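You operate a simulated robot arm through the tools that you are given. There is no shell and no other tool. Be economical: measure what you need, move in short steps, check, and stop when the job is done.

You are at the controls of a simulated robot arm. One attempt, no reset.

TASK
Drop the three loose beads into the hopper and draw one into the white bin.
Fine: the slide ends pushed in.

It is judged by the outcome, as a careful person would: the job done as asked, and still so three seconds after it is handed in. It fails if anything else is knocked over, pushed out of place, dropped, spilled or broken.

THE ROBOT
A 7-joint arm with a two-finger parallel gripper, fixed in place. Base frame: the origin is at the foot of the arm, x ahead of it, y to its left, z up; the work surface is at about z = 860. Lengths are in mm, angles in degrees, forces in N, time in s.
With the tool pointing down near the work surface it reaches from about 380 to 900 mm from the base axis. Its first joint turns from -115.0 to 115.0 degrees. Payload 3.91 kg.
The tool frame sits at the grasp point between the pads (the TCP): z along the fingers, y along the line on which they close. The tips reach 30 mm beyond it. Largest opening 110 mm; finger width 20, thickness 10; the body of the gripper, 48 by 112 mm, starts 55 mm behind the TCP.
Orientation is told as [roll, pitch, yaw] about the base's x, y, z axes, in that order, counted from this pose: with the fingers straight down and closing along the base's y, the tool's x points along the base's -x, its y along +y and its z along -z.

THE INTERFACE
- The arm moves only by the tool play_rows. Its argument "deltas" is a list of rows, each an object of numbers (a shift or turn left out is 0, a gripper value left out holds the last): "fingers": the finger opening in mm, from 0 to 110; "x", "y", "z": the shift along the tool's x, y, z in mm; "ax", "ay", "az": the turn, a rotation vector about the tool's x, y, z in degrees. In form: [{"fingers": .., "x": .., "y": .., "z": .., "ax": .., "ay": .., "az": ..}, ...]. A call has 1 to 10 rows; each row shifts and turns the commanded pose from where the row before left it, along the tool's axes as they then stand. Each row takes 0.2 s and may step no farther than 50 mm and 8.6 degrees from the row before; otherwise, or with a gripper value out of range, the whole call is refused. Where a pose cannot be reached the arm comes as near as it can. A force on the tool above 40 N (or 10 N above the force at the start of the call, whichever is more), or a blocked arm, ends the call early, and 0.2 s more pass. The fingers move at their own pace (about 153 mm/s each) and stop on an object; they squeeze with about 30 N. The grip force told is the motor's: it shows also when the fingers shut on nothing. Time passes only in rows, and 0.2 s behind the last, so rows that do not move let the fingers close. The reply holds the time, the measured pose of the TCP, the force on the tool along the base axes, the opening and the grip force, in the units named above and with some noise.
- Cameras (640 x 400 px; columns grow to the right, rows downward): "scene" is fixed at [50.9, 650.1, 1662.4]; the picture's right is [-0.71, -0.70, 0.00], its down [-0.38, 0.39, -0.84] and it looks along [0.59, -0.60, -0.55] (base axes); focal length 372 px, centre (320, 200). "wrist" rides on the gripper at [72, 17, -103] in the tool frame; the picture's right is [-0.23, 0.97, 0.00], its down [-0.76, -0.18, -0.62] and it looks along [-0.61, -0.14, 0.78] (tool axes); focal length 222 px, centre (320, 200). There is no depth. A picture from a camera that has moved, and an enlarged one, comes with that camera's place and axes in the base frame and with its lens.
- snapshot(camera): a new picture of that camera. No time passes.
- lift_body(by): slides the trunk up (or, below 0, down) by that many mm; the arm rides with it, the base frame stays. It gives what a move gives, with no picture.
- enlarge(camera, box): a new picture of the part [left, top, right, bottom] of that camera's present view, enlarged. No time passes.
- hand_in(): hands the job in; it is judged then, once.

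Work in short steps. Places have to be worked out from the pictures, the camera data and where the tool is seen: move nearer, look again, correct. Check each grasp and each placing, and mend what went wrong. You have 120 turns and 68 pictures in all, those below and enlarged ones among them. Open the gripper and draw the arm clear of the work before you hand the job in, unless the task says otherwise; then end with one line.

The tools are called by a JSON object that holds its "op" and its "data". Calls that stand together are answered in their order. play_rows: Moves the arm, as the interface text tells. Its arguments: {"type":"object","properties":{"deltas":{"type":"array","items":{"type":"object","properties":{"fingers":{"type":"number"},"x":{"type":"number"},"y":{"type":"number"},"z":{"type":"number"},"ax":{"type":"number"},"ay":{"type":"number"},"az":{"type":"number"}}}}},"required":["deltas"]} The other tools are called the same way: lift_body (by) slides the trunk up or down; snapshot (camera) takes a picture; enlarge (camera, box) takes an enlarged picture of a part of a camera's view; hand_in () hands the job in.

At the start:

```text
clock: 0.0
ee_pos: [555.0, -4.3, 1333.4]
tool_rot: [0.1, 0.0, 0.0]
wrist_force: [0.4, -0.2, -0.4]
grip_width: 110.1
finger_force: 0.0
trunk travel left (down, up): [-900.0, 90.0]
```

scene: 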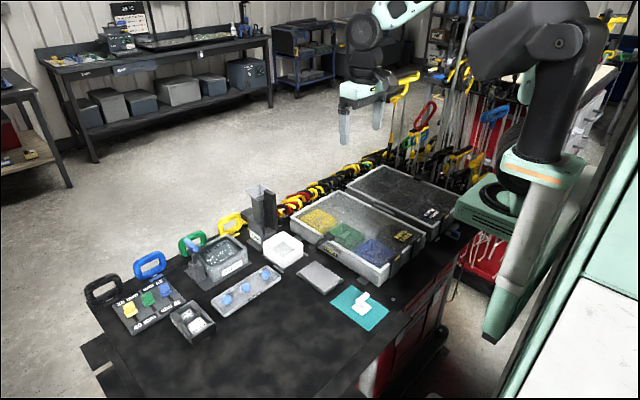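
wrist: 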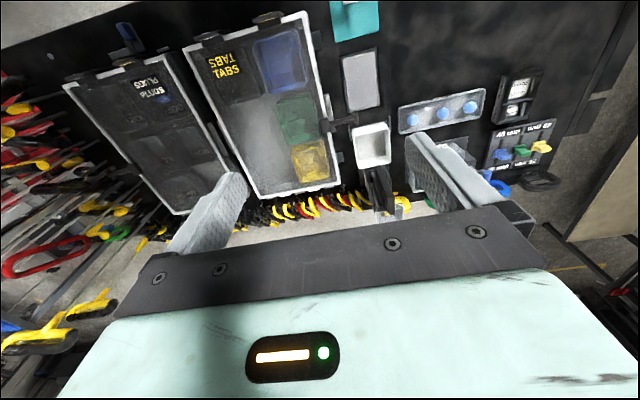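

The beads seem to be the three blue ones on a tray; the hopper is near the white bin. I'll enlarge both views to see details.

{"op": "enlarge", "data": {"camera": "scene", "box": [160, 170, 320, 320]}}

{"op": "enlarge", "data": {"camera": "wrist", "box": [320, 60, 520, 220]}}

```text
2.67 times, centred on (240, 245) of scene
camera zoom: at [50.9, 650.1, 1662.4], right [-0.71, -0.7, 0.0], down [-0.38, 0.39, -0.84], along [0.59, -0.6, -0.55], focal length 992 px, centre (533, 80)
```

zoom: 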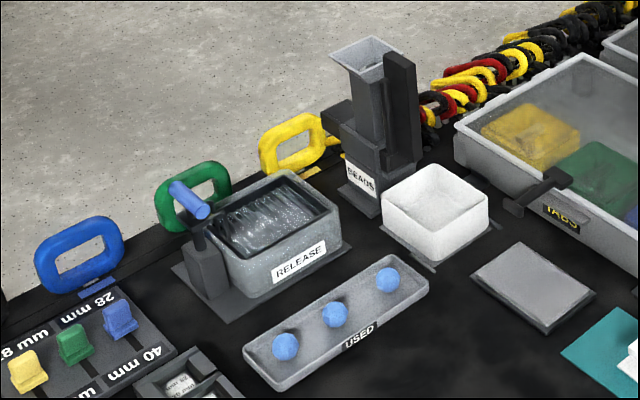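

```text
2.50 times, centred on (420, 140) of wrist
camera zoom: at [483.2, 12.0, 1437.1], right [0.23, 0.97, 0.0], down [0.76, -0.18, 0.62], along [0.61, -0.14, -0.78], focal length 555 px, centre (70, 350)
```

zoom: 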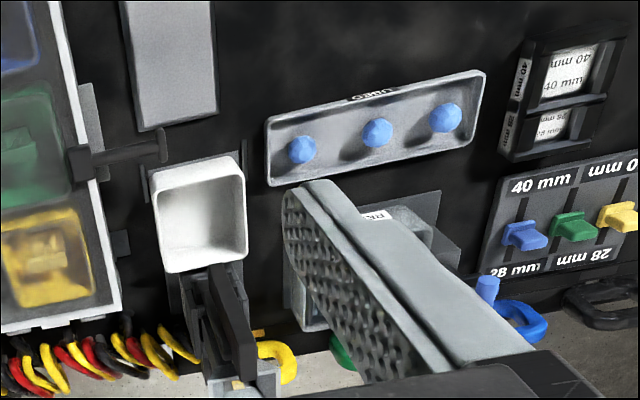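

Beads lie at about x=726, y=191/260/324; the hopper is near (855,100) with its top near z≈1055. I move nearer the hopper for a look from above.

{"op": "play_rows", "data": {"deltas": [{"x": -30, "y": 22, "z": 16}, {"x": -30, "y": 22, "z": 16}, {"x": -30, "y": 22, "z": 16}, {"x": -30, "y": 22, "z": 16}, {"x": -25, "y": 16, "z": 16}, {}]}}

{"op": "snapshot", "data": {"camera": "wrist"}}

{"op": "enlarge", "data": {"camera": "scene", "box": [230, 175, 310, 275]}}

```text
clock: 1.4
ee_pos: [701.2, 101.0, 1253.3]
tool_rot: [0.0, -0.1, 0.0]
wrist_force: [0.6, 0.6, 0.2]
grip_width: 110.1
finger_force: 0.1
trunk travel left (down, up): [-900.0, 90.0]
```

```text
63 pictures are left
camera wrist: at [628.8, 117.2, 1358.1], right [0.23, 0.97, 0.0], down [0.76, -0.18, 0.62], along [0.61, -0.14, -0.78], focal length 222 px, centre (320, 200)
```

wrist: 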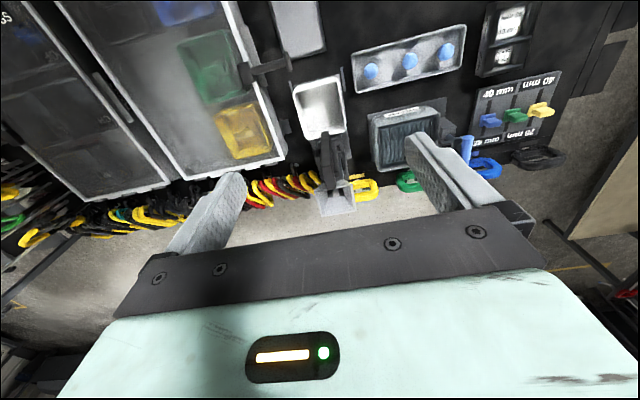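

```text
4.00 times, centred on (270, 225) of scene
camera zoom: at [50.9, 650.1, 1662.4], right [-0.71, -0.7, 0.0], down [-0.38, 0.39, -0.84], along [0.59, -0.6, -0.55], focal length 1487 px, centre (520, 100)
```

zoom: 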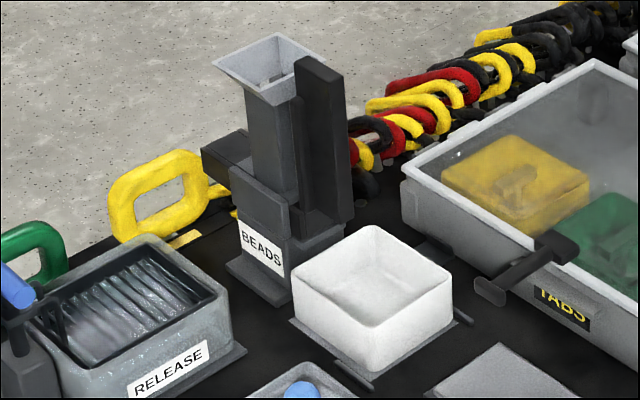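

Let me enlarge the wrist view of the hopper.

{"op": "enlarge", "data": {"camera": "wrist", "box": [280, 60, 400, 220]}}

```text
2.50 times, centred on (340, 140) of wrist
camera zoom: at [628.8, 117.2, 1358.1], right [0.23, 0.97, 0.0], down [0.76, -0.18, 0.62], along [0.61, -0.14, -0.78], focal length 555 px, centre (270, 350)
```

zoom: 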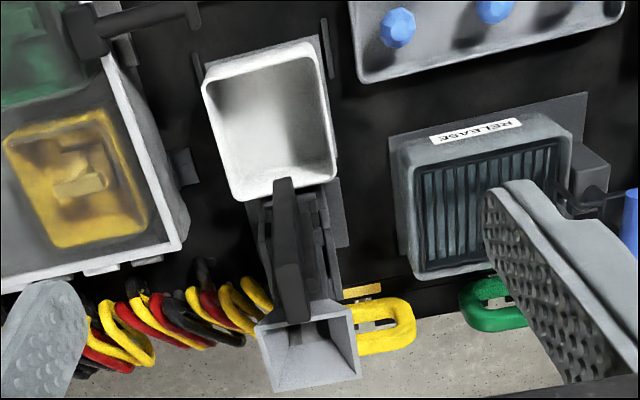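

Funnel centre triangulates to about (870, 90, 1057), with a tall black handle plate on its −x side. I get closer to understand the slide.

{"op": "play_rows", "data": {"deltas": [{"x": -10, "y": -4, "z": 40}, {"x": -10, "y": -4, "z": 40}, {"x": -10, "y": -4, "z": 40}, {"z": 40}, {"z": 20}, {}]}}

{"op": "snapshot", "data": {"camera": "wrist"}}

{"op": "enlarge", "data": {"camera": "scene", "box": [240, 175, 300, 260]}}

```text
clock: 2.8
ee_pos: [729.9, 86.4, 1073.0]
tool_rot: [0.0, -0.1, 0.0]
wrist_force: [-0.7, 0.4, 0.2]
grip_width: 109.8
finger_force: 0.1
trunk travel left (down, up): [-900.0, 90.0]
```

```text
60 pictures are left
camera wrist: at [657.7, 102.8, 1176.9], right [0.23, 0.97, 0.0], down [0.76, -0.18, 0.62], along [0.61, -0.14, -0.78], focal length 222 px, centre (320, 200)
```

wrist: 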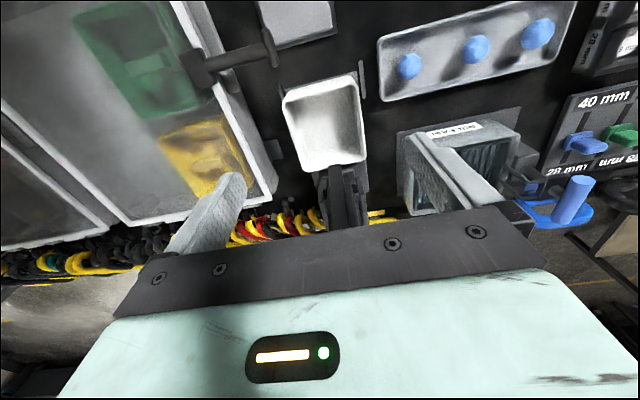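

```text
4.71 times, centred on (270, 218) of scene
camera zoom: at [50.9, 650.1, 1662.4], right [-0.71, -0.7, 0.0], down [-0.38, 0.39, -0.84], along [0.59, -0.6, -0.55], focal length 1750 px, centre (555, 118)
```

zoom: 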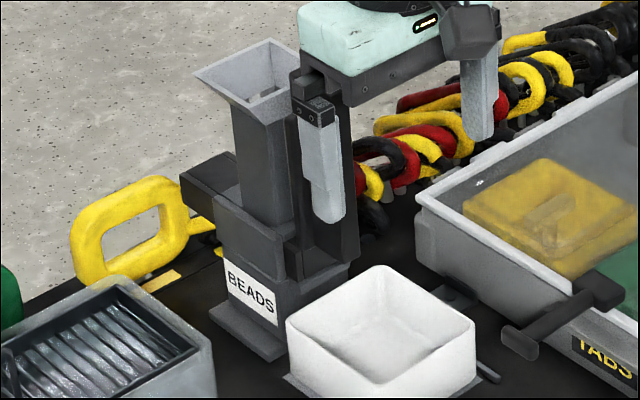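

{"op": "enlarge", "data": {"camera": "wrist", "box": [270, 130, 400, 230]}}

```text
4.00 times, centred on (335, 180) of wrist
camera zoom: at [657.7, 102.8, 1176.9], right [0.23, 0.97, 0.0], down [0.76, -0.18, 0.62], along [0.61, -0.14, -0.78], focal length 888 px, centre (260, 280)
```

zoom: 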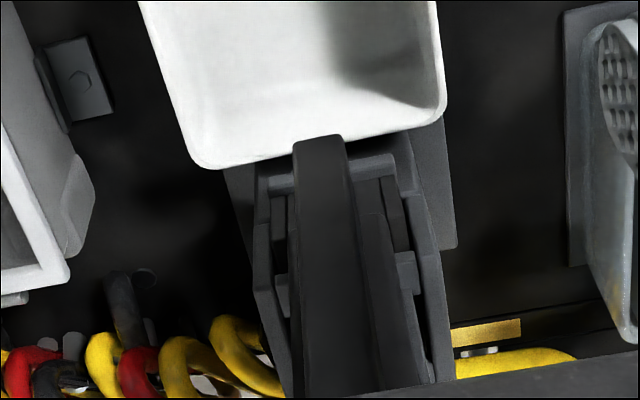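

The slide details are still unclear; I back off and pitch the gripper up for a more horizontal view of the dispenser.

{"op": "play_rows", "data": {"deltas": [{"x": 45}, {"x": 45, "z": 30}, {"z": 40}, {"ay": -7.5}, {"ay": -7.5}, {"ay": -7.5}, {"ay": -7.5}, {}]}}

{"op": "enlarge", "data": {"camera": "wrist", "box": [250, 90, 400, 200]}}

{"op": "enlarge", "data": {"camera": "scene", "box": [240, 175, 300, 260]}}

```text
refused: row 2 steps farther than a row can; nothing moved
```

```text
3.64 times, centred on (325, 145) of wrist
camera zoom: at [657.7, 102.8, 1176.9], right [0.23, 0.97, 0.0], down [0.76, -0.18, 0.62], along [0.61, -0.14, -0.78], focal length 808 px, centre (302, 400)
```

zoom: 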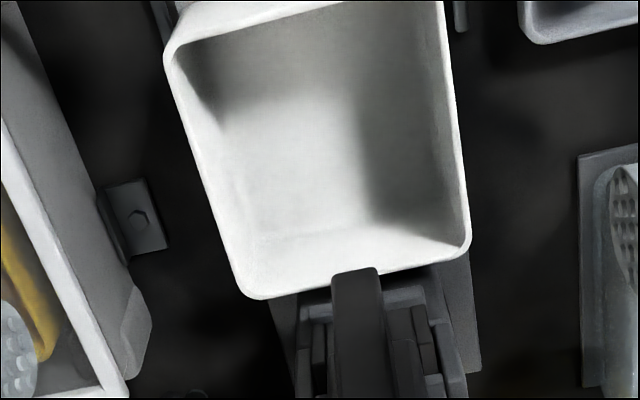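

```text
4.71 times, centred on (270, 218) of scene
camera zoom: at [50.9, 650.1, 1662.4], right [-0.71, -0.7, 0.0], down [-0.38, 0.39, -0.84], along [0.59, -0.6, -0.55], focal length 1750 px, centre (555, 118)
```

zoom: 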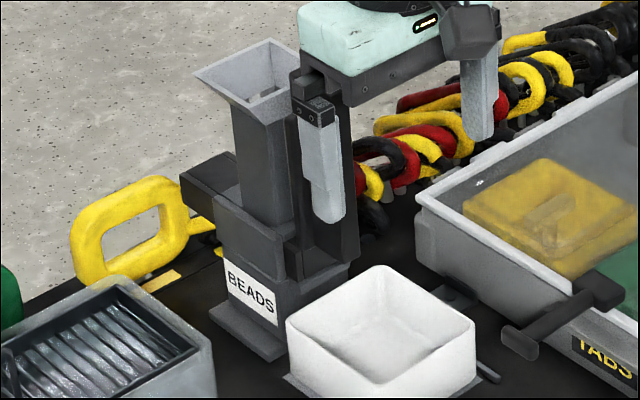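

The row was too long; splitting it and looking again afterwards.

{"op": "play_rows", "data": {"deltas": [{"x": 45}, {"x": 45}, {"z": 35}, {"z": 35}, {"ay": -7.5}, {"ay": -7.5}, {"ay": -7.5}, {"ay": -7.5}, {}]}}

{"op": "snapshot", "data": {"camera": "wrist"}}

```text
clock: 4.8
ee_pos: [641.1, 87.4, 1003.6]
tool_rot: [0.1, -30.1, 0.1]
wrist_force: [0.5, 1.0, -0.2]
grip_width: 110.1
finger_force: 0.2
trunk travel left (down, up): [-900.0, 90.0]
```

```text
55 pictures are left
camera wrist: at [526.8, 103.6, 1056.7], right [0.2, 0.97, 0.11], down [0.35, -0.18, 0.92], along [0.92, -0.14, -0.37], focal length 222 px, centre (320, 200)
```

wrist: 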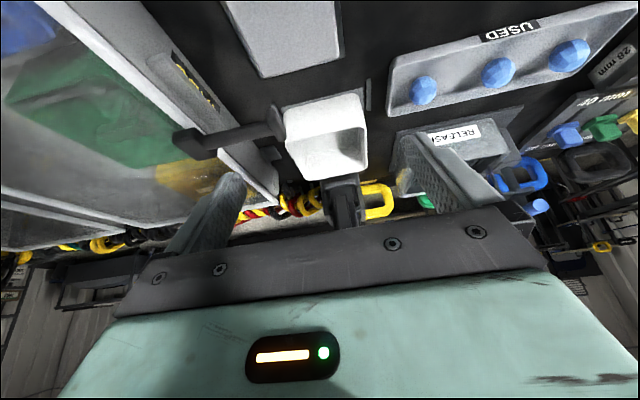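

{"op": "enlarge", "data": {"camera": "wrist", "box": [300, 150, 390, 230]}}

```text
5.00 times, centred on (345, 190) of wrist
camera zoom: at [526.8, 103.6, 1056.7], right [0.2, 0.97, 0.11], down [0.35, -0.18, 0.92], along [0.92, -0.14, -0.37], focal length 1111 px, centre (195, 250)
```

zoom: 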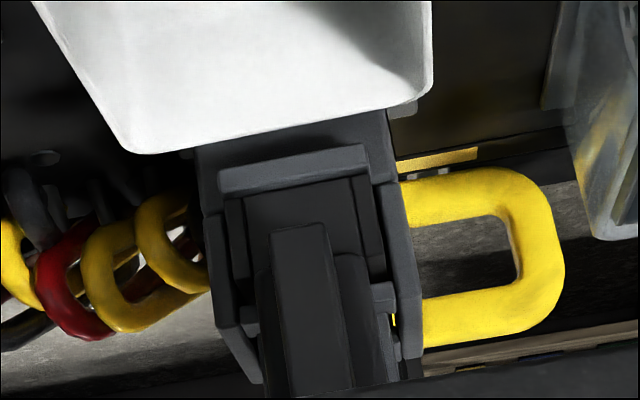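

The dispenser slide runs along x, with handle plate at about x 784–832, y≈88, z 965–1080, currently in. Now I restore the vertical pose and move above the bead tray to locate beads precisely.

{"op": "play_rows", "data": {"deltas": [{"ay": 7.5}, {"ay": 7.5}, {"ay": 7.5}, {"ay": 7.5}, {"x": -20, "y": 44}, {"x": -20, "y": 44}, {"x": -20, "y": 44}, {"x": -25, "y": 41}, {"z": 20}, {}]}}

{"op": "snapshot", "data": {"camera": "wrist"}}

```text
clock: 7.0
ee_pos: [726.2, 258.5, 983.0]
tool_rot: [0.0, 0.1, 0.0]
wrist_force: [0.6, -0.1, -0.6]
grip_width: 110.0
finger_force: 0.0
trunk travel left (down, up): [-900.0, 90.0]
```

```text
53 pictures are left
camera wrist: at [654.3, 275.8, 1087.0], right [0.23, 0.97, 0.0], down [0.76, -0.18, 0.62], along [0.61, -0.14, -0.78], focal length 222 px, centre (320, 200)
```

wrist: 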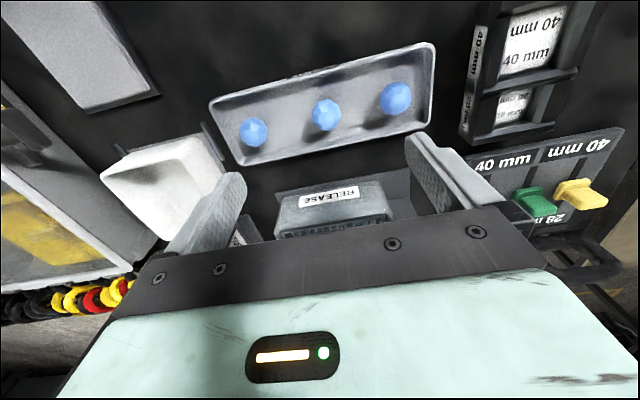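

Beads are at about (721; 195, 266, 328). I check tray wall height relative to the beads.

{"op": "enlarge", "data": {"camera": "scene", "box": [205, 255, 290, 325]}}

{"op": "enlarge", "data": {"camera": "wrist", "box": [200, 30, 440, 180]}}

```text
5.71 times, centred on (248, 290) of scene
camera zoom: at [50.9, 650.1, 1662.4], right [-0.71, -0.7, 0.0], down [-0.38, 0.39, -0.84], along [0.59, -0.6, -0.55], focal length 2125 px, centre (734, -314)
```

zoom: 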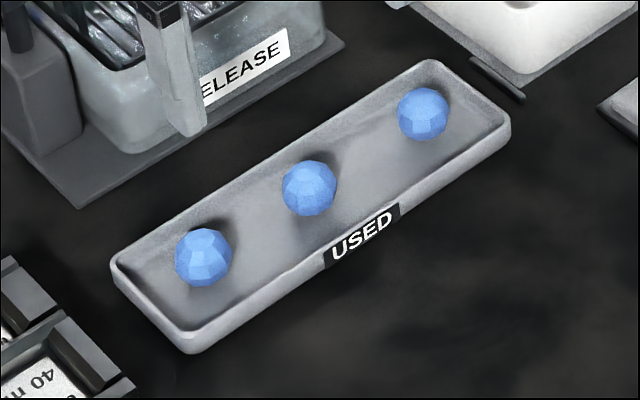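

```text
2.67 times, centred on (320, 105) of wrist
camera zoom: at [654.3, 275.8, 1087.0], right [0.23, 0.97, 0.0], down [0.76, -0.18, 0.62], along [0.61, -0.14, -0.78], focal length 592 px, centre (320, 453)
```

zoom: 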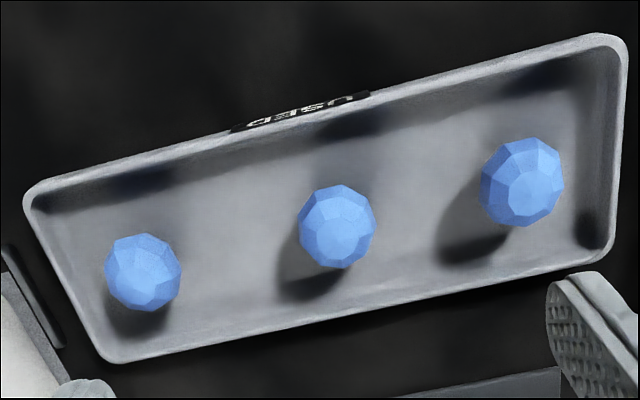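

Middle bead is at (721, 266, 880), r≈13.5, with free space along y. I'll take it first with yaw 0, opening 50.

{"op": "play_rows", "data": {"deltas": [{"fingers": 50, "x": 5, "y": 7.5}, {"z": 30}, {"z": 20}, {}]}}

{"op": "snapshot", "data": {"camera": "wrist"}}

```text
clock: 8.0
ee_pos: [720.2, 266.4, 932.4]
tool_rot: [0.1, 0.1, 0.1]
wrist_force: [0.5, -0.4, 0.0]
grip_width: 50.1
finger_force: 0.1
trunk travel left (down, up): [-900.0, 90.0]
```

```text
50 pictures are left
camera wrist: at [648.5, 283.1, 1036.8], right [0.23, 0.97, 0.0], down [0.76, -0.18, 0.62], along [0.61, -0.14, -0.78], focal length 222 px, centre (320, 200)
```

wrist: 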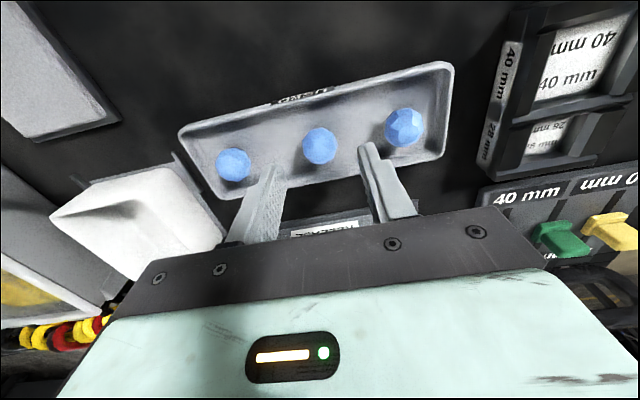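

Position confirmed (719, 266.5). Descend and close.

{"op": "play_rows", "data": {"deltas": [{"z": 15}, {"z": 14}, {"fingers": 10}, {}, {}]}}

```text
clock: 9.2
ee_pos: [720.2, 268.5, 904.5]
tool_rot: [0.0, -0.1, 0.0]
wrist_force: [-0.5, 0.0, 0.1]
grip_width: 22.4
finger_force: 30.1
trunk travel left (down, up): [-900.0, 90.0]
```

Gripped at 22.4 mm. Lift and check.

{"op": "play_rows", "data": {"deltas": [{"z": -30}, {"z": -45}, {"z": -45}, {"z": -45}, {"z": -40}, {}]}}

{"op": "enlarge", "data": {"camera": "wrist", "box": [220, 100, 420, 225]}}

```text
clock: 10.6
ee_pos: [722.0, 269.1, 1109.7]
tool_rot: [0.1, -0.1, 0.0]
wrist_force: [0.3, -0.8, 0.3]
grip_width: 22.3
finger_force: 29.8
trunk travel left (down, up): [-900.0, 90.0]
```

```text
3.20 times, centred on (320, 162) of wrist
camera zoom: at [649.1, 285.3, 1214.1], right [0.23, 0.97, 0.0], down [0.76, -0.18, 0.62], along [0.61, -0.14, -0.78], focal length 711 px, centre (320, 320)
```

zoom: 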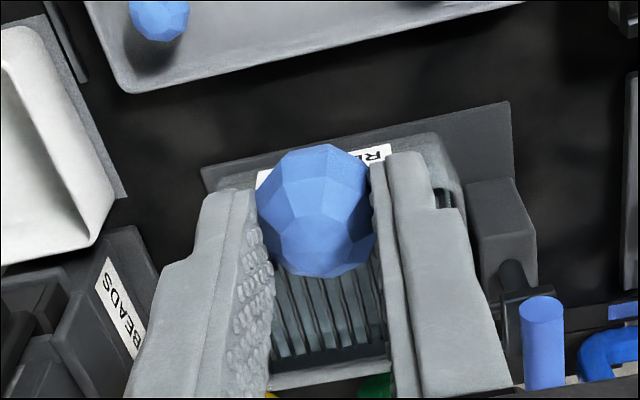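

Bead held. Carry it over toward the funnel at z≈1130 in a path clear of the handle.

{"op": "play_rows", "data": {"deltas": [{"z": -20, "x": -30}, {"x": -30, "y": -35}, {"x": -30, "y": -35}, {"x": -30, "y": -35}, {"x": -28, "y": -35}, {"y": -38}, {}]}}

{"op": "snapshot", "data": {"camera": "wrist"}}

{"op": "enlarge", "data": {"camera": "scene", "box": [230, 165, 310, 245]}}

```text
clock: 12.2
ee_pos: [869.3, 90.2, 1129.3]
tool_rot: [0.0, 0.0, 0.2]
wrist_force: [0.3, 0.1, 0.0]
grip_width: 22.6
finger_force: 30.4
trunk travel left (down, up): [-900.0, 90.0]
```

```text
48 pictures are left
camera wrist: at [796.9, 106.1, 1233.2], right [0.23, 0.97, 0.0], down [0.76, -0.18, 0.62], along [0.61, -0.14, -0.78], focal length 222 px, centre (320, 200)
```

wrist: 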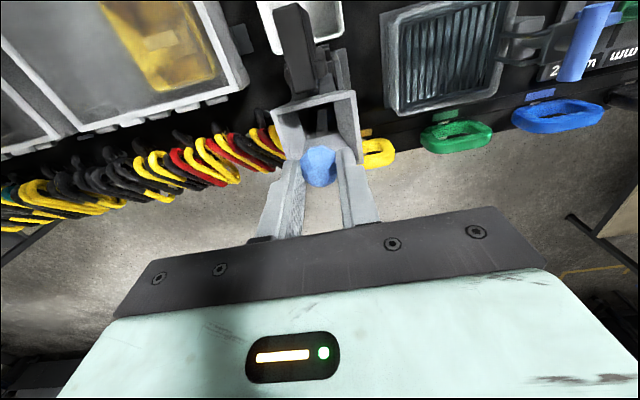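

```text
5.00 times, centred on (270, 205) of scene
camera zoom: at [50.9, 650.1, 1662.4], right [-0.71, -0.7, 0.0], down [-0.38, 0.39, -0.84], along [0.59, -0.6, -0.55], focal length 1859 px, centre (570, 175)
```

zoom: 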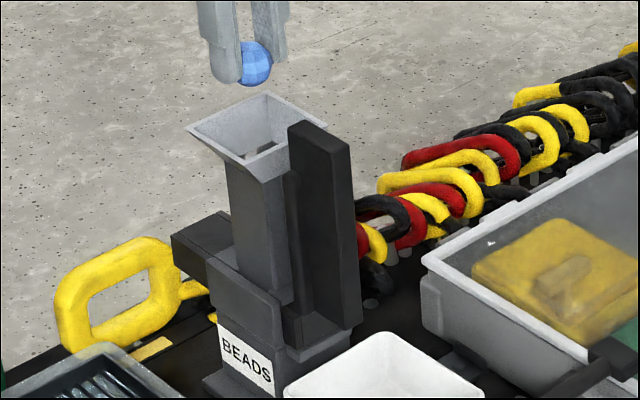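

Bead is at ≈(863, 90, 1108), over the funnel (≈864, 92, rim ≈1063). Lower 30 mm and release.

{"op": "play_rows", "data": {"deltas": [{"z": 15, "y": 1}, {"z": 15}, {}, {"fingers": 45}, {}, {}]}}

{"op": "snapshot", "data": {"camera": "wrist"}}

{"op": "enlarge", "data": {"camera": "scene", "box": [230, 165, 310, 245]}}

```text
clock: 13.6
ee_pos: [869.2, 91.6, 1099.8]
tool_rot: [0.0, 0.0, 0.0]
wrist_force: [-0.6, -1.2, -0.2]
grip_width: 45.0
finger_force: 0.0
trunk travel left (down, up): [-900.0, 90.0]
```

```text
46 pictures are left
camera wrist: at [797.5, 107.7, 1204.0], right [0.23, 0.97, 0.0], down [0.76, -0.18, 0.62], along [0.61, -0.14, -0.78], focal length 222 px, centre (320, 200)
```

wrist: 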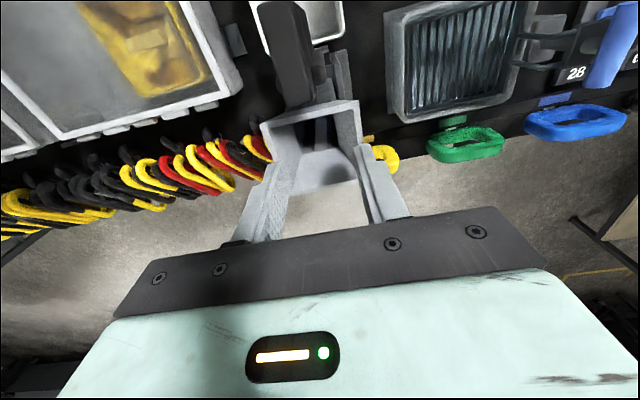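

```text
5.00 times, centred on (270, 205) of scene
camera zoom: at [50.9, 650.1, 1662.4], right [-0.71, -0.7, 0.0], down [-0.38, 0.39, -0.84], along [0.59, -0.6, -0.55], focal length 1859 px, centre (570, 175)
```

zoom: 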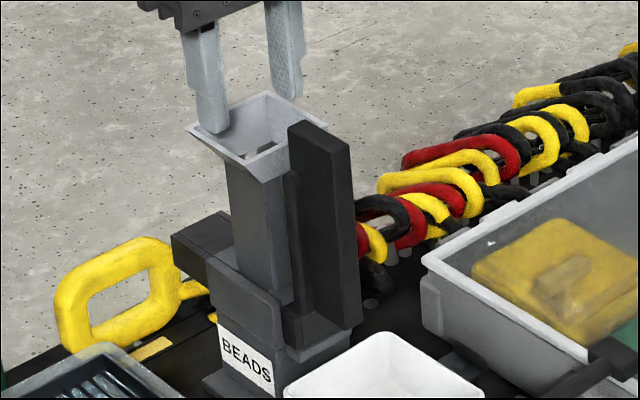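

First bead went in. Back off up and over to above the bead at (721,195), then turn the gripper 90° so fingers fit along x within the tray.

{"op": "play_rows", "data": {"deltas": [{"z": -30}, {"x": 30, "y": 25}, {"x": 30, "y": 25}, {"x": 30, "y": 25}, {"x": 30, "y": 25}, {"x": 28, "y": 4}, {"z": 40}, {"z": 40}, {"z": 40}, {}]}}

{"op": "play_rows", "data": {"deltas": [{"az": 8.5}, {"az": 8.5}, {"az": 8.5}, {"az": 8.5}, {"az": 8.5}, {"az": 8.5}, {"az": 8.5}, {"az": 8.5}, {"az": 8.5}, {"az": 8.5}]}}

{"op": "play_rows", "data": {"deltas": [{"az": 5, "fingers": 36}, {}]}}

{"op": "snapshot", "data": {"camera": "wrist"}}

```text
clock: 15.8
ee_pos: [720.2, 197.2, 1010.1]
tool_rot: [-0.1, 0.0, 0.0]
wrist_force: [0.3, -0.6, -0.8]
grip_width: 45.1
finger_force: 0.1
trunk travel left (down, up): [-900.0, 90.0]
```

```text
clock: 18.0
ee_pos: [720.3, 195.9, 1008.8]
tool_rot: [0.0, 0.0, -85.1]
wrist_force: [0.0, 1.1, -0.4]
grip_width: 45.1
finger_force: 0.0
trunk travel left (down, up): [-900.0, 90.0]
```

```text
clock: 18.6
ee_pos: [720.0, 195.2, 1009.3]
tool_rot: [0.0, 0.0, -90.0]
wrist_force: [-0.5, 0.0, 0.2]
grip_width: 36.2
finger_force: 0.0
trunk travel left (down, up): [-900.0, 90.0]
```

```text
44 pictures are left
camera wrist: at [737.4, 266.9, 1113.0], right [0.97, -0.23, 0.0], down [-0.18, -0.76, 0.62], along [-0.14, -0.61, -0.78], focal length 222 px, centre (320, 200)
```

wrist: 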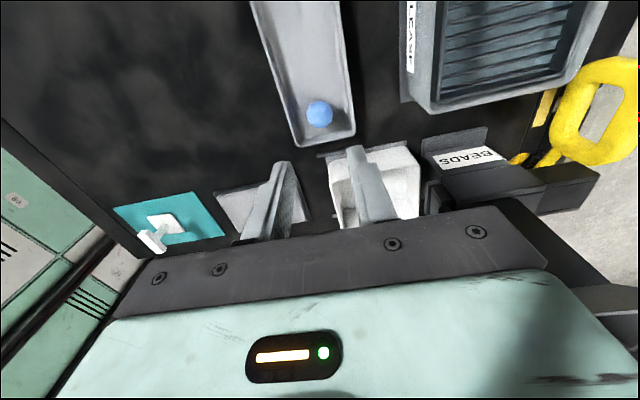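

Bead at (720.5,195); tray inner x-range at rim ≈694–749. Lower to just above the rim with opening 33 and verify.

{"op": "play_rows", "data": {"deltas": [{"z": 40, "fingers": 33}, {"z": 40}, {"z": 5}, {}]}}

{"op": "enlarge", "data": {"camera": "wrist", "box": [240, 90, 420, 210]}}

{"op": "enlarge", "data": {"camera": "scene", "box": [220, 240, 300, 300]}}

```text
clock: 19.6
ee_pos: [719.0, 195.5, 924.1]
tool_rot: [0.0, 0.1, -90.0]
wrist_force: [-0.1, 0.1, -0.1]
grip_width: 33.2
finger_force: 0.1
trunk travel left (down, up): [-900.0, 90.0]
```

```text
3.33 times, centred on (330, 150) of wrist
camera zoom: at [736.9, 267.7, 1027.8], right [0.97, -0.23, 0.0], down [-0.18, -0.76, 0.62], along [-0.14, -0.61, -0.78], focal length 740 px, centre (287, 367)
```

zoom: 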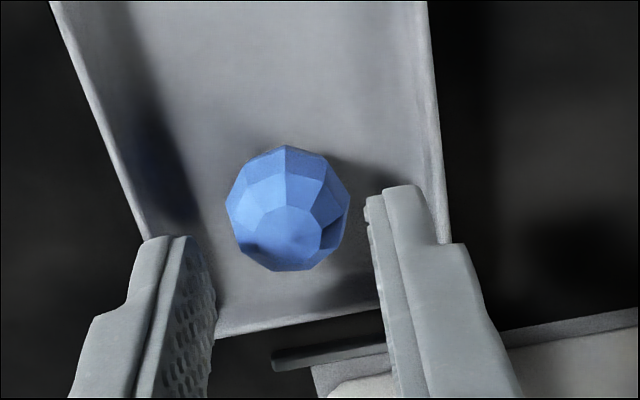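

```text
6.67 times, centred on (260, 270) of scene
camera zoom: at [50.9, 650.1, 1662.4], right [-0.71, -0.7, 0.0], down [-0.38, 0.39, -0.84], along [0.59, -0.6, -0.55], focal length 2479 px, centre (720, -267)
```

zoom: 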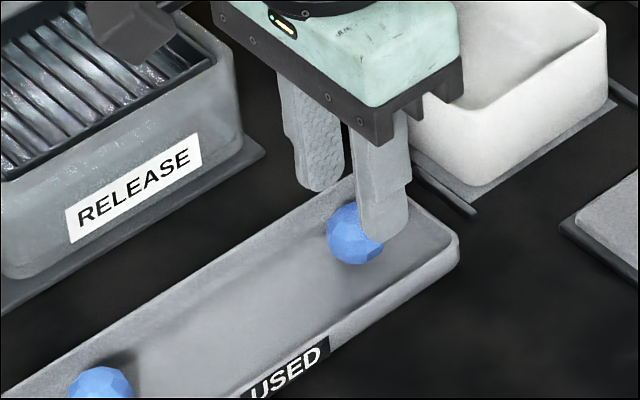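

Bead confirmed at (720.5,195.3). Shift +1.3 in x and descend gently, then close.

{"op": "play_rows", "data": {"deltas": [{"y": 1.3}, {"z": 7}, {"z": 7}, {"z": 6}, {}]}}

```text
clock: 20.8
ee_pos: [721.6, 195.5, 905.0]
tool_rot: [-0.1, -0.1, -90.0]
wrist_force: [0.6, 0.4, 0.6]
grip_width: 33.2
finger_force: 0.1
trunk travel left (down, up): [-900.0, 90.0]
```

No contact force; close and lift.

{"op": "play_rows", "data": {"deltas": [{"fingers": 10}, {}, {}, {"z": -20}, {"z": -45}, {"z": -45}, {"z": -45}, {"z": -45}, {"z": -25}]}}

{"op": "snapshot", "data": {"camera": "wrist"}}

```text
clock: 22.8
ee_pos: [723.1, 195.4, 1127.2]
tool_rot: [0.0, 0.0, -89.9]
wrist_force: [-0.2, -0.1, -0.1]
grip_width: 22.3
finger_force: 30.2
trunk travel left (down, up): [-900.0, 90.0]
```

```text
41 pictures are left
camera wrist: at [739.8, 266.6, 1231.6], right [0.97, -0.23, 0.0], down [-0.18, -0.76, 0.62], along [-0.14, -0.61, -0.78], focal length 222 px, centre (320, 200)
```

wrist: 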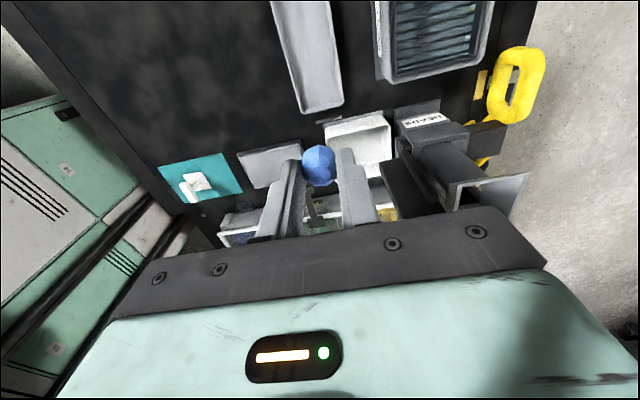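

Bead held. Turn back to yaw 0.

{"op": "play_rows", "data": {"deltas": [{"az": -8.5}, {"az": -8.5}, {"az": -8.5}, {"az": -8.5}, {"az": -8.5}, {"az": -8.5}, {"az": -8.5}, {"az": -8.5}, {"az": -8.5}, {"az": -8.5}]}}

{"op": "play_rows", "data": {"deltas": [{"az": -5}, {"x": -36}, {"x": -36, "y": -16}, {"x": -36, "y": -28}, {"x": -36, "y": -28}, {"y": -31}, {}]}}

{"op": "snapshot", "data": {"camera": "wrist"}}

```text
clock: 25.0
ee_pos: [721.6, 196.4, 1130.0]
tool_rot: [0.0, -0.1, -4.8]
wrist_force: [0.5, -0.3, -0.7]
grip_width: 22.5
finger_force: 30.0
trunk travel left (down, up): [-900.0, 90.0]
```

```text
clock: 26.6
ee_pos: [864.3, 90.5, 1129.9]
tool_rot: [0.0, -0.1, 0.0]
wrist_force: [-0.1, -0.3, 0.2]
grip_width: 22.4
finger_force: 30.1
trunk travel left (down, up): [-900.0, 90.0]
```

```text
40 pictures are left
camera wrist: at [791.7, 106.9, 1232.8], right [0.23, 0.97, 0.0], down [0.76, -0.18, 0.62], along [0.61, -0.14, -0.78], focal length 222 px, centre (320, 200)
```

wrist: 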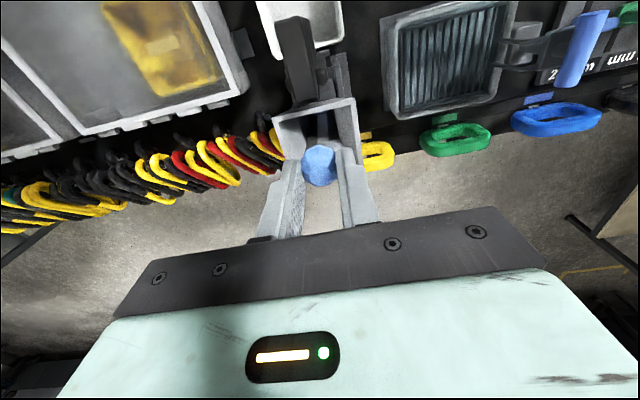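

Aligned as before; move +3 mm in x, lower and release.

{"op": "play_rows", "data": {"deltas": [{"z": 15, "y": 1, "x": -3}, {"z": 15}, {}, {"fingers": 45}, {}, {}, {"z": -30}]}}

{"op": "snapshot", "data": {"camera": "wrist"}}

{"op": "snapshot", "data": {"camera": "scene"}}

```text
clock: 28.2
ee_pos: [868.2, 92.0, 1127.5]
tool_rot: [0.0, 0.0, 0.0]
wrist_force: [0.5, -0.1, 0.3]
grip_width: 44.8
finger_force: 0.1
trunk travel left (down, up): [-900.0, 90.0]
```

```text
39 pictures are left
camera wrist: at [796.4, 109.1, 1232.0], right [0.23, 0.97, 0.0], down [0.76, -0.18, 0.62], along [0.61, -0.14, -0.78], focal length 222 px, centre (320, 200)
```

wrist: 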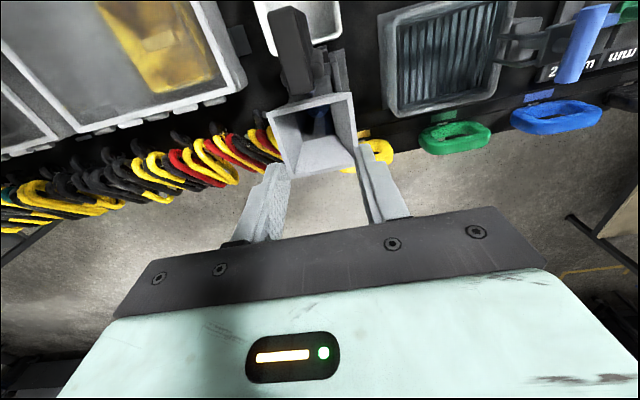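

```text
38 pictures are left
```

scene: 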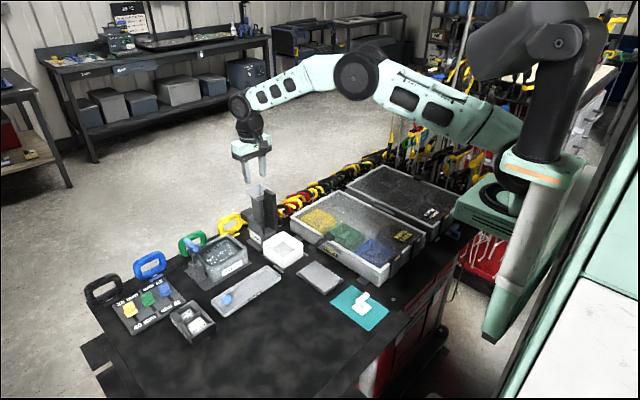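

Two in. Next go over the last bead at (721, 328) and turn 90°.

{"op": "play_rows", "data": {"deltas": [{"x": 20, "y": 40}, {"x": 25, "y": 40}, {"x": 25, "y": 40}, {"x": 25, "y": 40}, {"x": 25, "y": 40}, {"x": 27, "y": 36}, {"z": 40}, {"z": 40}, {"z": 37}, {}]}}

{"op": "play_rows", "data": {"deltas": [{"az": 8.5}, {"az": 8.5}, {"az": 8.5}, {"az": 8.5}, {"az": 8.5}, {"az": 8.5}, {"az": 8.5}, {"az": 8.5}, {"az": 8.5}, {"az": 8.5}]}}

{"op": "play_rows", "data": {"deltas": [{"az": 5, "fingers": 33}, {"z": 40}, {}]}}

{"op": "snapshot", "data": {"camera": "wrist"}}

```text
clock: 30.4
ee_pos: [723.5, 328.7, 1011.1]
tool_rot: [0.0, 0.1, 0.1]
wrist_force: [-1.3, -0.7, 0.4]
grip_width: 45.0
finger_force: 0.1
trunk travel left (down, up): [-900.0, 90.0]
```

```text
clock: 32.6
ee_pos: [721.6, 329.5, 1012.9]
tool_rot: [0.0, 0.0, -85.1]
wrist_force: [0.6, -0.3, 0.1]
grip_width: 44.9
finger_force: 0.0
trunk travel left (down, up): [-900.0, 90.0]
```

```text
clock: 33.4
ee_pos: [720.2, 329.1, 973.5]
tool_rot: [0.0, 0.0, -89.9]
wrist_force: [-0.8, 0.3, 0.0]
grip_width: 33.0
finger_force: 0.0
trunk travel left (down, up): [-900.0, 90.0]
```

```text
37 pictures are left
camera wrist: at [737.9, 401.1, 1076.1], right [0.97, -0.23, 0.0], down [-0.18, -0.76, 0.62], along [-0.14, -0.61, -0.78], focal length 222 px, centre (320, 200)
```

wrist: 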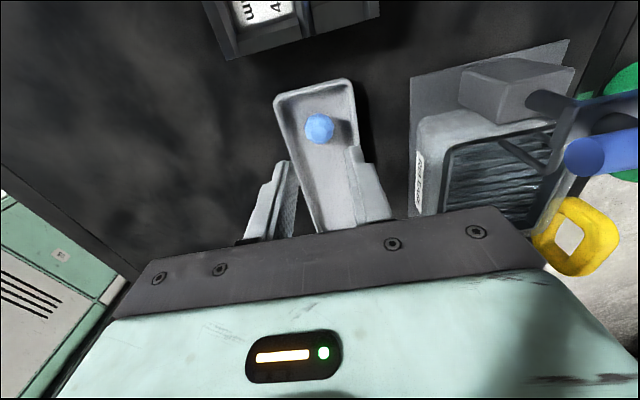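

Bead at (721.5,328.3), TCP nearly above it. Descend.

{"op": "play_rows", "data": {"deltas": [{"y": 0.8, "x": -0.8, "z": 25}, {"z": 20}, {"z": 9}, {"z": 8}, {"z": 6}, {}]}}

{"op": "enlarge", "data": {"camera": "wrist", "box": [240, 90, 420, 210]}}

```text
clock: 34.8
ee_pos: [722.3, 328.6, 904.8]
tool_rot: [0.0, 0.1, -90.0]
wrist_force: [0.1, 0.0, 0.6]
grip_width: 33.1
finger_force: 0.1
trunk travel left (down, up): [-900.0, 90.0]
```

```text
3.33 times, centred on (330, 150) of wrist
camera zoom: at [739.7, 400.2, 1009.0], right [0.97, -0.23, 0.0], down [-0.18, -0.76, 0.62], along [-0.14, -0.61, -0.78], focal length 740 px, centre (287, 367)
```

zoom: 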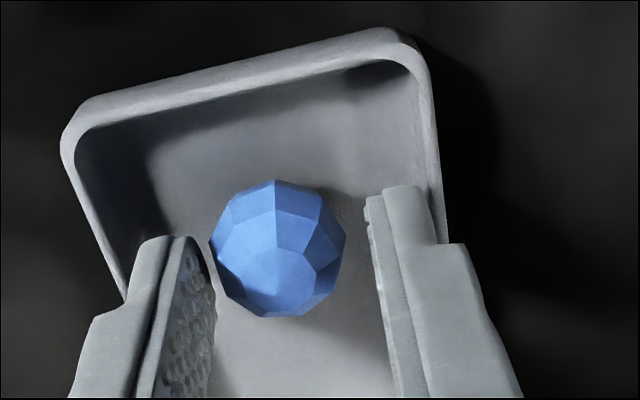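

Straddled cleanly. Close and lift.

{"op": "play_rows", "data": {"deltas": [{"fingers": 10}, {}, {}, {"z": -20}, {"z": -45}, {"z": -45}, {"z": -45}, {"z": -45}, {"z": -25}]}}

{"op": "play_rows", "data": {"deltas": [{"az": -8.5}, {"az": -8.5}, {"az": -8.5}, {"az": -8.5}, {"az": -8.5}, {"az": -8.5}, {"az": -8.5}, {"az": -8.5}, {"az": -8.5}, {"az": -8.5}]}}

{"op": "play_rows", "data": {"deltas": [{"az": -5}, {"x": -24, "y": -40}, {"x": -24, "y": -40}, {"x": -24, "y": -40}, {"x": -24, "y": -40}, {"x": -24, "y": -40}, {"x": -24, "y": -36}, {}]}}

{"op": "snapshot", "data": {"camera": "wrist"}}

```text
clock: 36.8
ee_pos: [719.7, 330.2, 1129.6]
tool_rot: [0.0, 0.0, -89.8]
wrist_force: [0.2, -0.7, -0.4]
grip_width: 22.6
finger_force: 30.0
trunk travel left (down, up): [-900.0, 90.0]
```

```text
clock: 39.0
ee_pos: [720.9, 327.7, 1128.4]
tool_rot: [0.1, -0.1, -4.8]
wrist_force: [0.2, 0.5, 0.0]
grip_width: 22.4
finger_force: 30.0
trunk travel left (down, up): [-900.0, 90.0]
```

```text
clock: 40.8
ee_pos: [867.1, 93.2, 1129.1]
tool_rot: [-0.1, 0.0, 0.1]
wrist_force: [0.2, 0.0, 0.0]
grip_width: 22.6
finger_force: 30.2
trunk travel left (down, up): [-900.0, 90.0]
```

```text
35 pictures are left
camera wrist: at [793.8, 109.8, 1232.4], right [0.23, 0.97, 0.0], down [0.76, -0.18, 0.62], along [0.61, -0.14, -0.78], focal length 222 px, centre (320, 200)
```

wrist: 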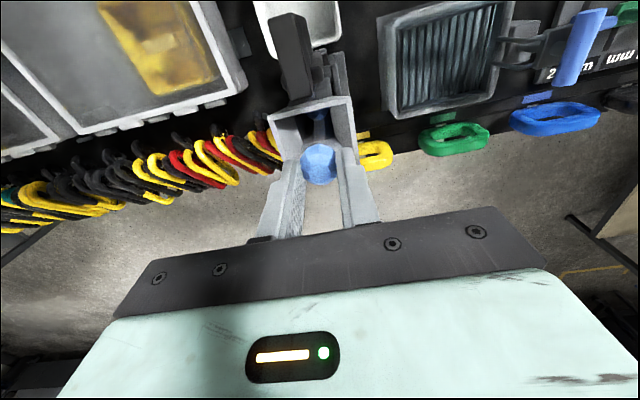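

Third bead over the funnel (another is visible down the tube). Lower and release.

{"op": "play_rows", "data": {"deltas": [{"z": 15, "y": -1, "x": -1}, {"z": 15}, {}, {"fingers": 45}, {}, {}, {"z": -35}, {"x": 30}, {"x": 30}, {}]}}

{"op": "enlarge", "data": {"camera": "wrist", "box": [220, 60, 420, 220]}}

{"op": "enlarge", "data": {"camera": "scene", "box": [230, 165, 310, 265]}}

```text
clock: 43.0
ee_pos: [806.8, 92.5, 1133.5]
tool_rot: [0.0, 0.0, 0.0]
wrist_force: [0.6, -0.7, -0.2]
grip_width: 45.0
finger_force: 0.1
trunk travel left (down, up): [-900.0, 90.0]
```

```text
2.50 times, centred on (320, 140) of wrist
camera zoom: at [734.6, 108.8, 1238.0], right [0.23, 0.97, 0.0], down [0.76, -0.18, 0.62], along [0.61, -0.14, -0.78], focal length 555 px, centre (320, 350)
```

zoom: 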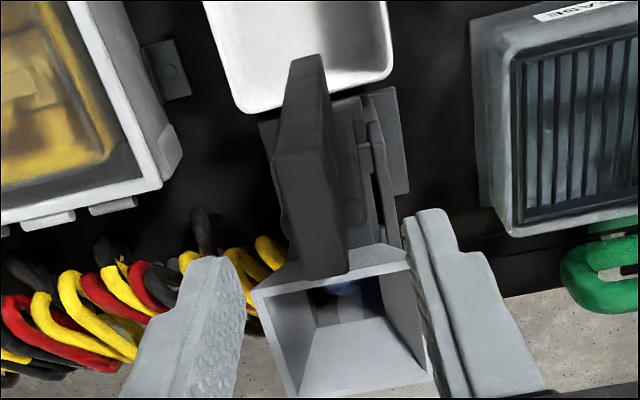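

```text
4.00 times, centred on (270, 215) of scene
camera zoom: at [50.9, 650.1, 1662.4], right [-0.71, -0.7, 0.0], down [-0.38, 0.39, -0.84], along [0.59, -0.6, -0.55], focal length 1487 px, centre (520, 140)
```

zoom: 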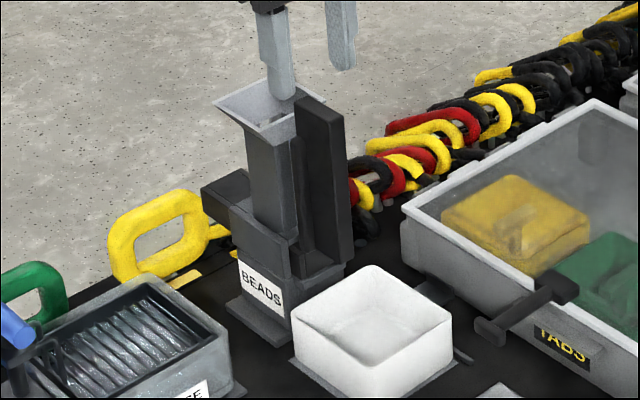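

All three are in the tube. Handle top spans x 787–828, y≈90, ~19 thick. I lower over it to TCP z≈1055 and check before gripping.

{"op": "play_rows", "data": {"deltas": [{"y": -2, "fingers": 50}, {"z": 25}, {"z": 25}, {"z": 15}, {"z": 13}, {}]}}

{"op": "enlarge", "data": {"camera": "wrist", "box": [220, 80, 420, 220]}}

{"op": "enlarge", "data": {"camera": "scene", "box": [230, 165, 310, 265]}}

```text
clock: 44.4
ee_pos: [808.1, 87.9, 1056.5]
tool_rot: [0.0, -0.1, 0.0]
wrist_force: [-0.3, -0.4, -0.4]
grip_width: 50.1
finger_force: 0.0
trunk travel left (down, up): [-900.0, 90.0]
```

```text
2.86 times, centred on (320, 150) of wrist
camera zoom: at [735.2, 105.0, 1159.9], right [0.23, 0.97, 0.0], down [0.76, -0.18, 0.62], along [0.61, -0.14, -0.78], focal length 635 px, centre (320, 343)
```

zoom: 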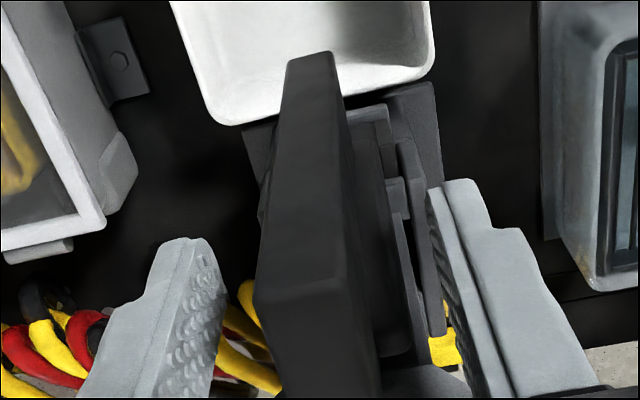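

```text
4.00 times, centred on (270, 215) of scene
camera zoom: at [50.9, 650.1, 1662.4], right [-0.71, -0.7, 0.0], down [-0.38, 0.39, -0.84], along [0.59, -0.6, -0.55], focal length 1487 px, centre (520, 140)
```

zoom: 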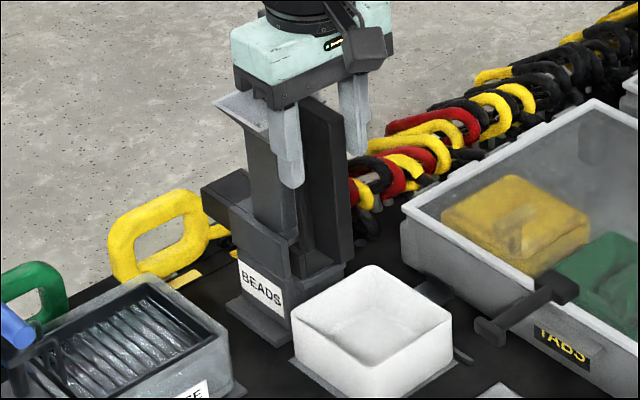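

Straddling the handle; close on it.

{"op": "play_rows", "data": {"deltas": [{"y": 1.5}, {"fingers": 30}, {"fingers": 5}, {}, {}]}}

```text
clock: 45.6
ee_pos: [807.9, 90.6, 1056.5]
tool_rot: [0.0, 0.1, 0.0]
wrist_force: [0.4, -1.1, 0.3]
grip_width: 31.7
finger_force: 44.9
trunk travel left (down, up): [-900.0, 90.0]
```

Fingers stopped at 31.7 mm, wider than expected; look.

{"op": "enlarge", "data": {"camera": "wrist", "box": [220, 80, 420, 220]}}

{"op": "enlarge", "data": {"camera": "scene", "box": [230, 165, 310, 245]}}

```text
2.86 times, centred on (320, 150) of wrist
camera zoom: at [735.5, 106.6, 1159.5], right [0.23, 0.97, 0.0], down [0.76, -0.18, 0.62], along [0.61, -0.14, -0.78], focal length 635 px, centre (320, 343)
```

zoom: 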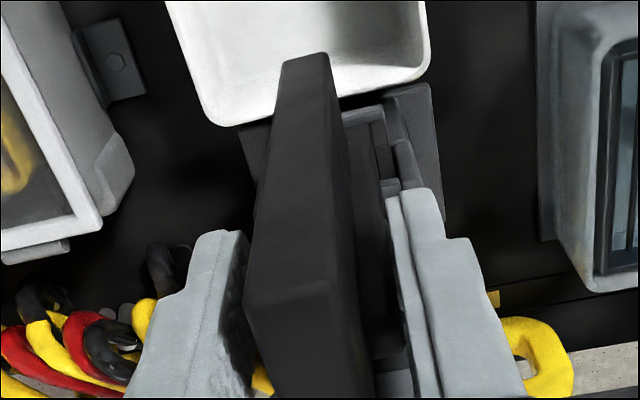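

```text
5.00 times, centred on (270, 205) of scene
camera zoom: at [50.9, 650.1, 1662.4], right [-0.71, -0.7, 0.0], down [-0.38, 0.39, -0.84], along [0.59, -0.6, -0.55], focal length 1859 px, centre (570, 175)
```

zoom: 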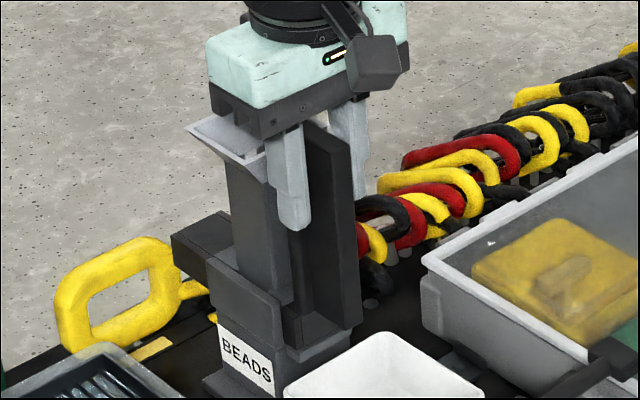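

Unsure what the fingers have stopped against (something lies on the +y side of the plate). Open, retreat up and look from the +y side.

{"op": "play_rows", "data": {"deltas": [{"fingers": 50}, {"z": -40}, {"z": -40}, {"y": 30}, {"y": 30, "x": 15, "fingers": 110}, {}]}}

{"op": "play_rows", "data": {"deltas": [{"az": 8.5}, {"az": 8.5}, {"az": 8.5}, {"az": 8.5}, {"az": 8.5}, {"az": 8.5}, {"az": 8.5}, {"az": 8.5}, {"az": 8.5}, {"az": 8.5}]}}

{"op": "play_rows", "data": {"deltas": [{"az": 5}, {"z": 40}, {}]}}

{"op": "snapshot", "data": {"camera": "wrist"}}

```text
clock: 47.0
ee_pos: [791.2, 148.7, 1137.7]
tool_rot: [0.0, 0.1, 0.0]
wrist_force: [0.5, 0.1, 0.5]
grip_width: 110.1
finger_force: 0.1
trunk travel left (down, up): [-900.0, 90.0]
```

```text
clock: 49.2
ee_pos: [792.3, 152.5, 1136.5]
tool_rot: [0.1, 0.0, -85.1]
wrist_force: [-0.1, -0.7, -0.6]
grip_width: 110.1
finger_force: 0.1
trunk travel left (down, up): [-900.0, 90.0]
```

```text
clock: 50.0
ee_pos: [790.9, 152.2, 1095.5]
tool_rot: [0.0, 0.1, -90.0]
wrist_force: [0.7, -0.6, -0.1]
grip_width: 109.9
finger_force: 0.1
trunk travel left (down, up): [-900.0, 90.0]
```

```text
28 pictures are left
camera wrist: at [808.3, 222.9, 1199.0], right [0.97, -0.23, 0.0], down [-0.18, -0.76, 0.62], along [-0.14, -0.61, -0.78], focal length 222 px, centre (320, 200)
```

wrist: 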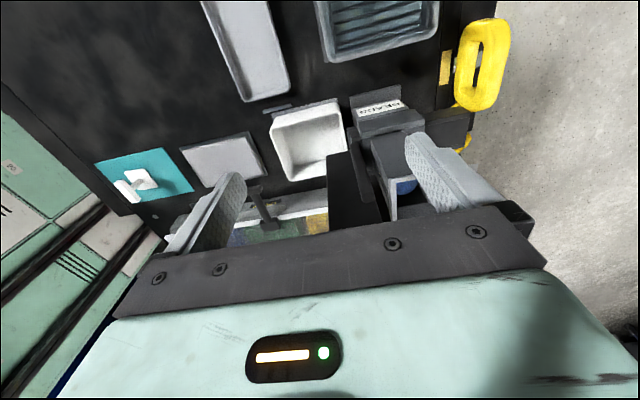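

{"op": "enlarge", "data": {"camera": "wrist", "box": [310, 90, 440, 225]}}

```text
2.96 times, centred on (375, 158) of wrist
camera zoom: at [808.3, 222.9, 1199.0], right [0.97, -0.23, 0.0], down [-0.18, -0.76, 0.62], along [-0.14, -0.61, -0.78], focal length 658 px, centre (157, 326)
```

zoom: 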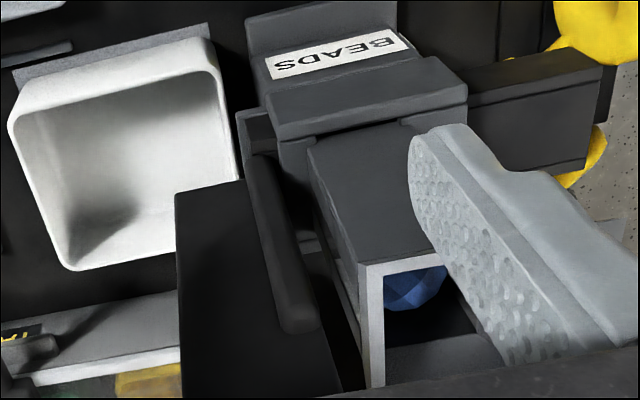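

Two ribs (y≈75 and 106, x≈812–828) flank the central plate; I'd gripped those. I'll grip only the plate's front portion at x≈794.

{"op": "play_rows", "data": {"deltas": [{"z": -42}, {"fingers": 44}]}}

{"op": "play_rows", "data": {"deltas": [{"az": -8.5}, {"az": -8.5}, {"az": -8.5}, {"az": -8.5}, {"az": -8.5}, {"az": -8.5}, {"az": -8.5}, {"az": -8.5}, {"az": -8.5}, {"az": -8.5}]}}

{"op": "play_rows", "data": {"deltas": [{"az": -5}, {"y": -30}, {"y": -31}, {}]}}

{"op": "enlarge", "data": {"camera": "wrist", "box": [220, 60, 420, 220]}}

```text
clock: 50.6
ee_pos: [789.7, 150.3, 1138.4]
tool_rot: [0.1, 0.0, -90.0]
wrist_force: [-0.3, 0.0, 0.3]
grip_width: 44.0
finger_force: 0.0
trunk travel left (down, up): [-900.0, 90.0]
```

```text
clock: 52.8
ee_pos: [792.4, 151.8, 1138.5]
tool_rot: [0.0, 0.0, -4.8]
wrist_force: [0.2, -0.1, -0.1]
grip_width: 44.1
finger_force: 0.1
trunk travel left (down, up): [-900.0, 90.0]
```

```text
clock: 53.8
ee_pos: [791.9, 89.5, 1137.2]
tool_rot: [0.0, 0.1, 0.1]
wrist_force: [-0.6, -0.2, 0.1]
grip_width: 44.0
finger_force: 0.0
trunk travel left (down, up): [-900.0, 90.0]
```

```text
2.50 times, centred on (320, 140) of wrist
camera zoom: at [720.7, 105.0, 1241.1], right [0.23, 0.97, 0.0], down [0.76, -0.18, 0.62], along [0.61, -0.14, -0.78], focal length 555 px, centre (320, 350)
```

zoom: 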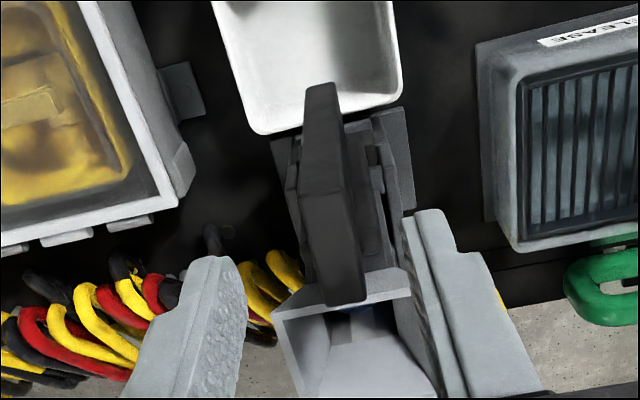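

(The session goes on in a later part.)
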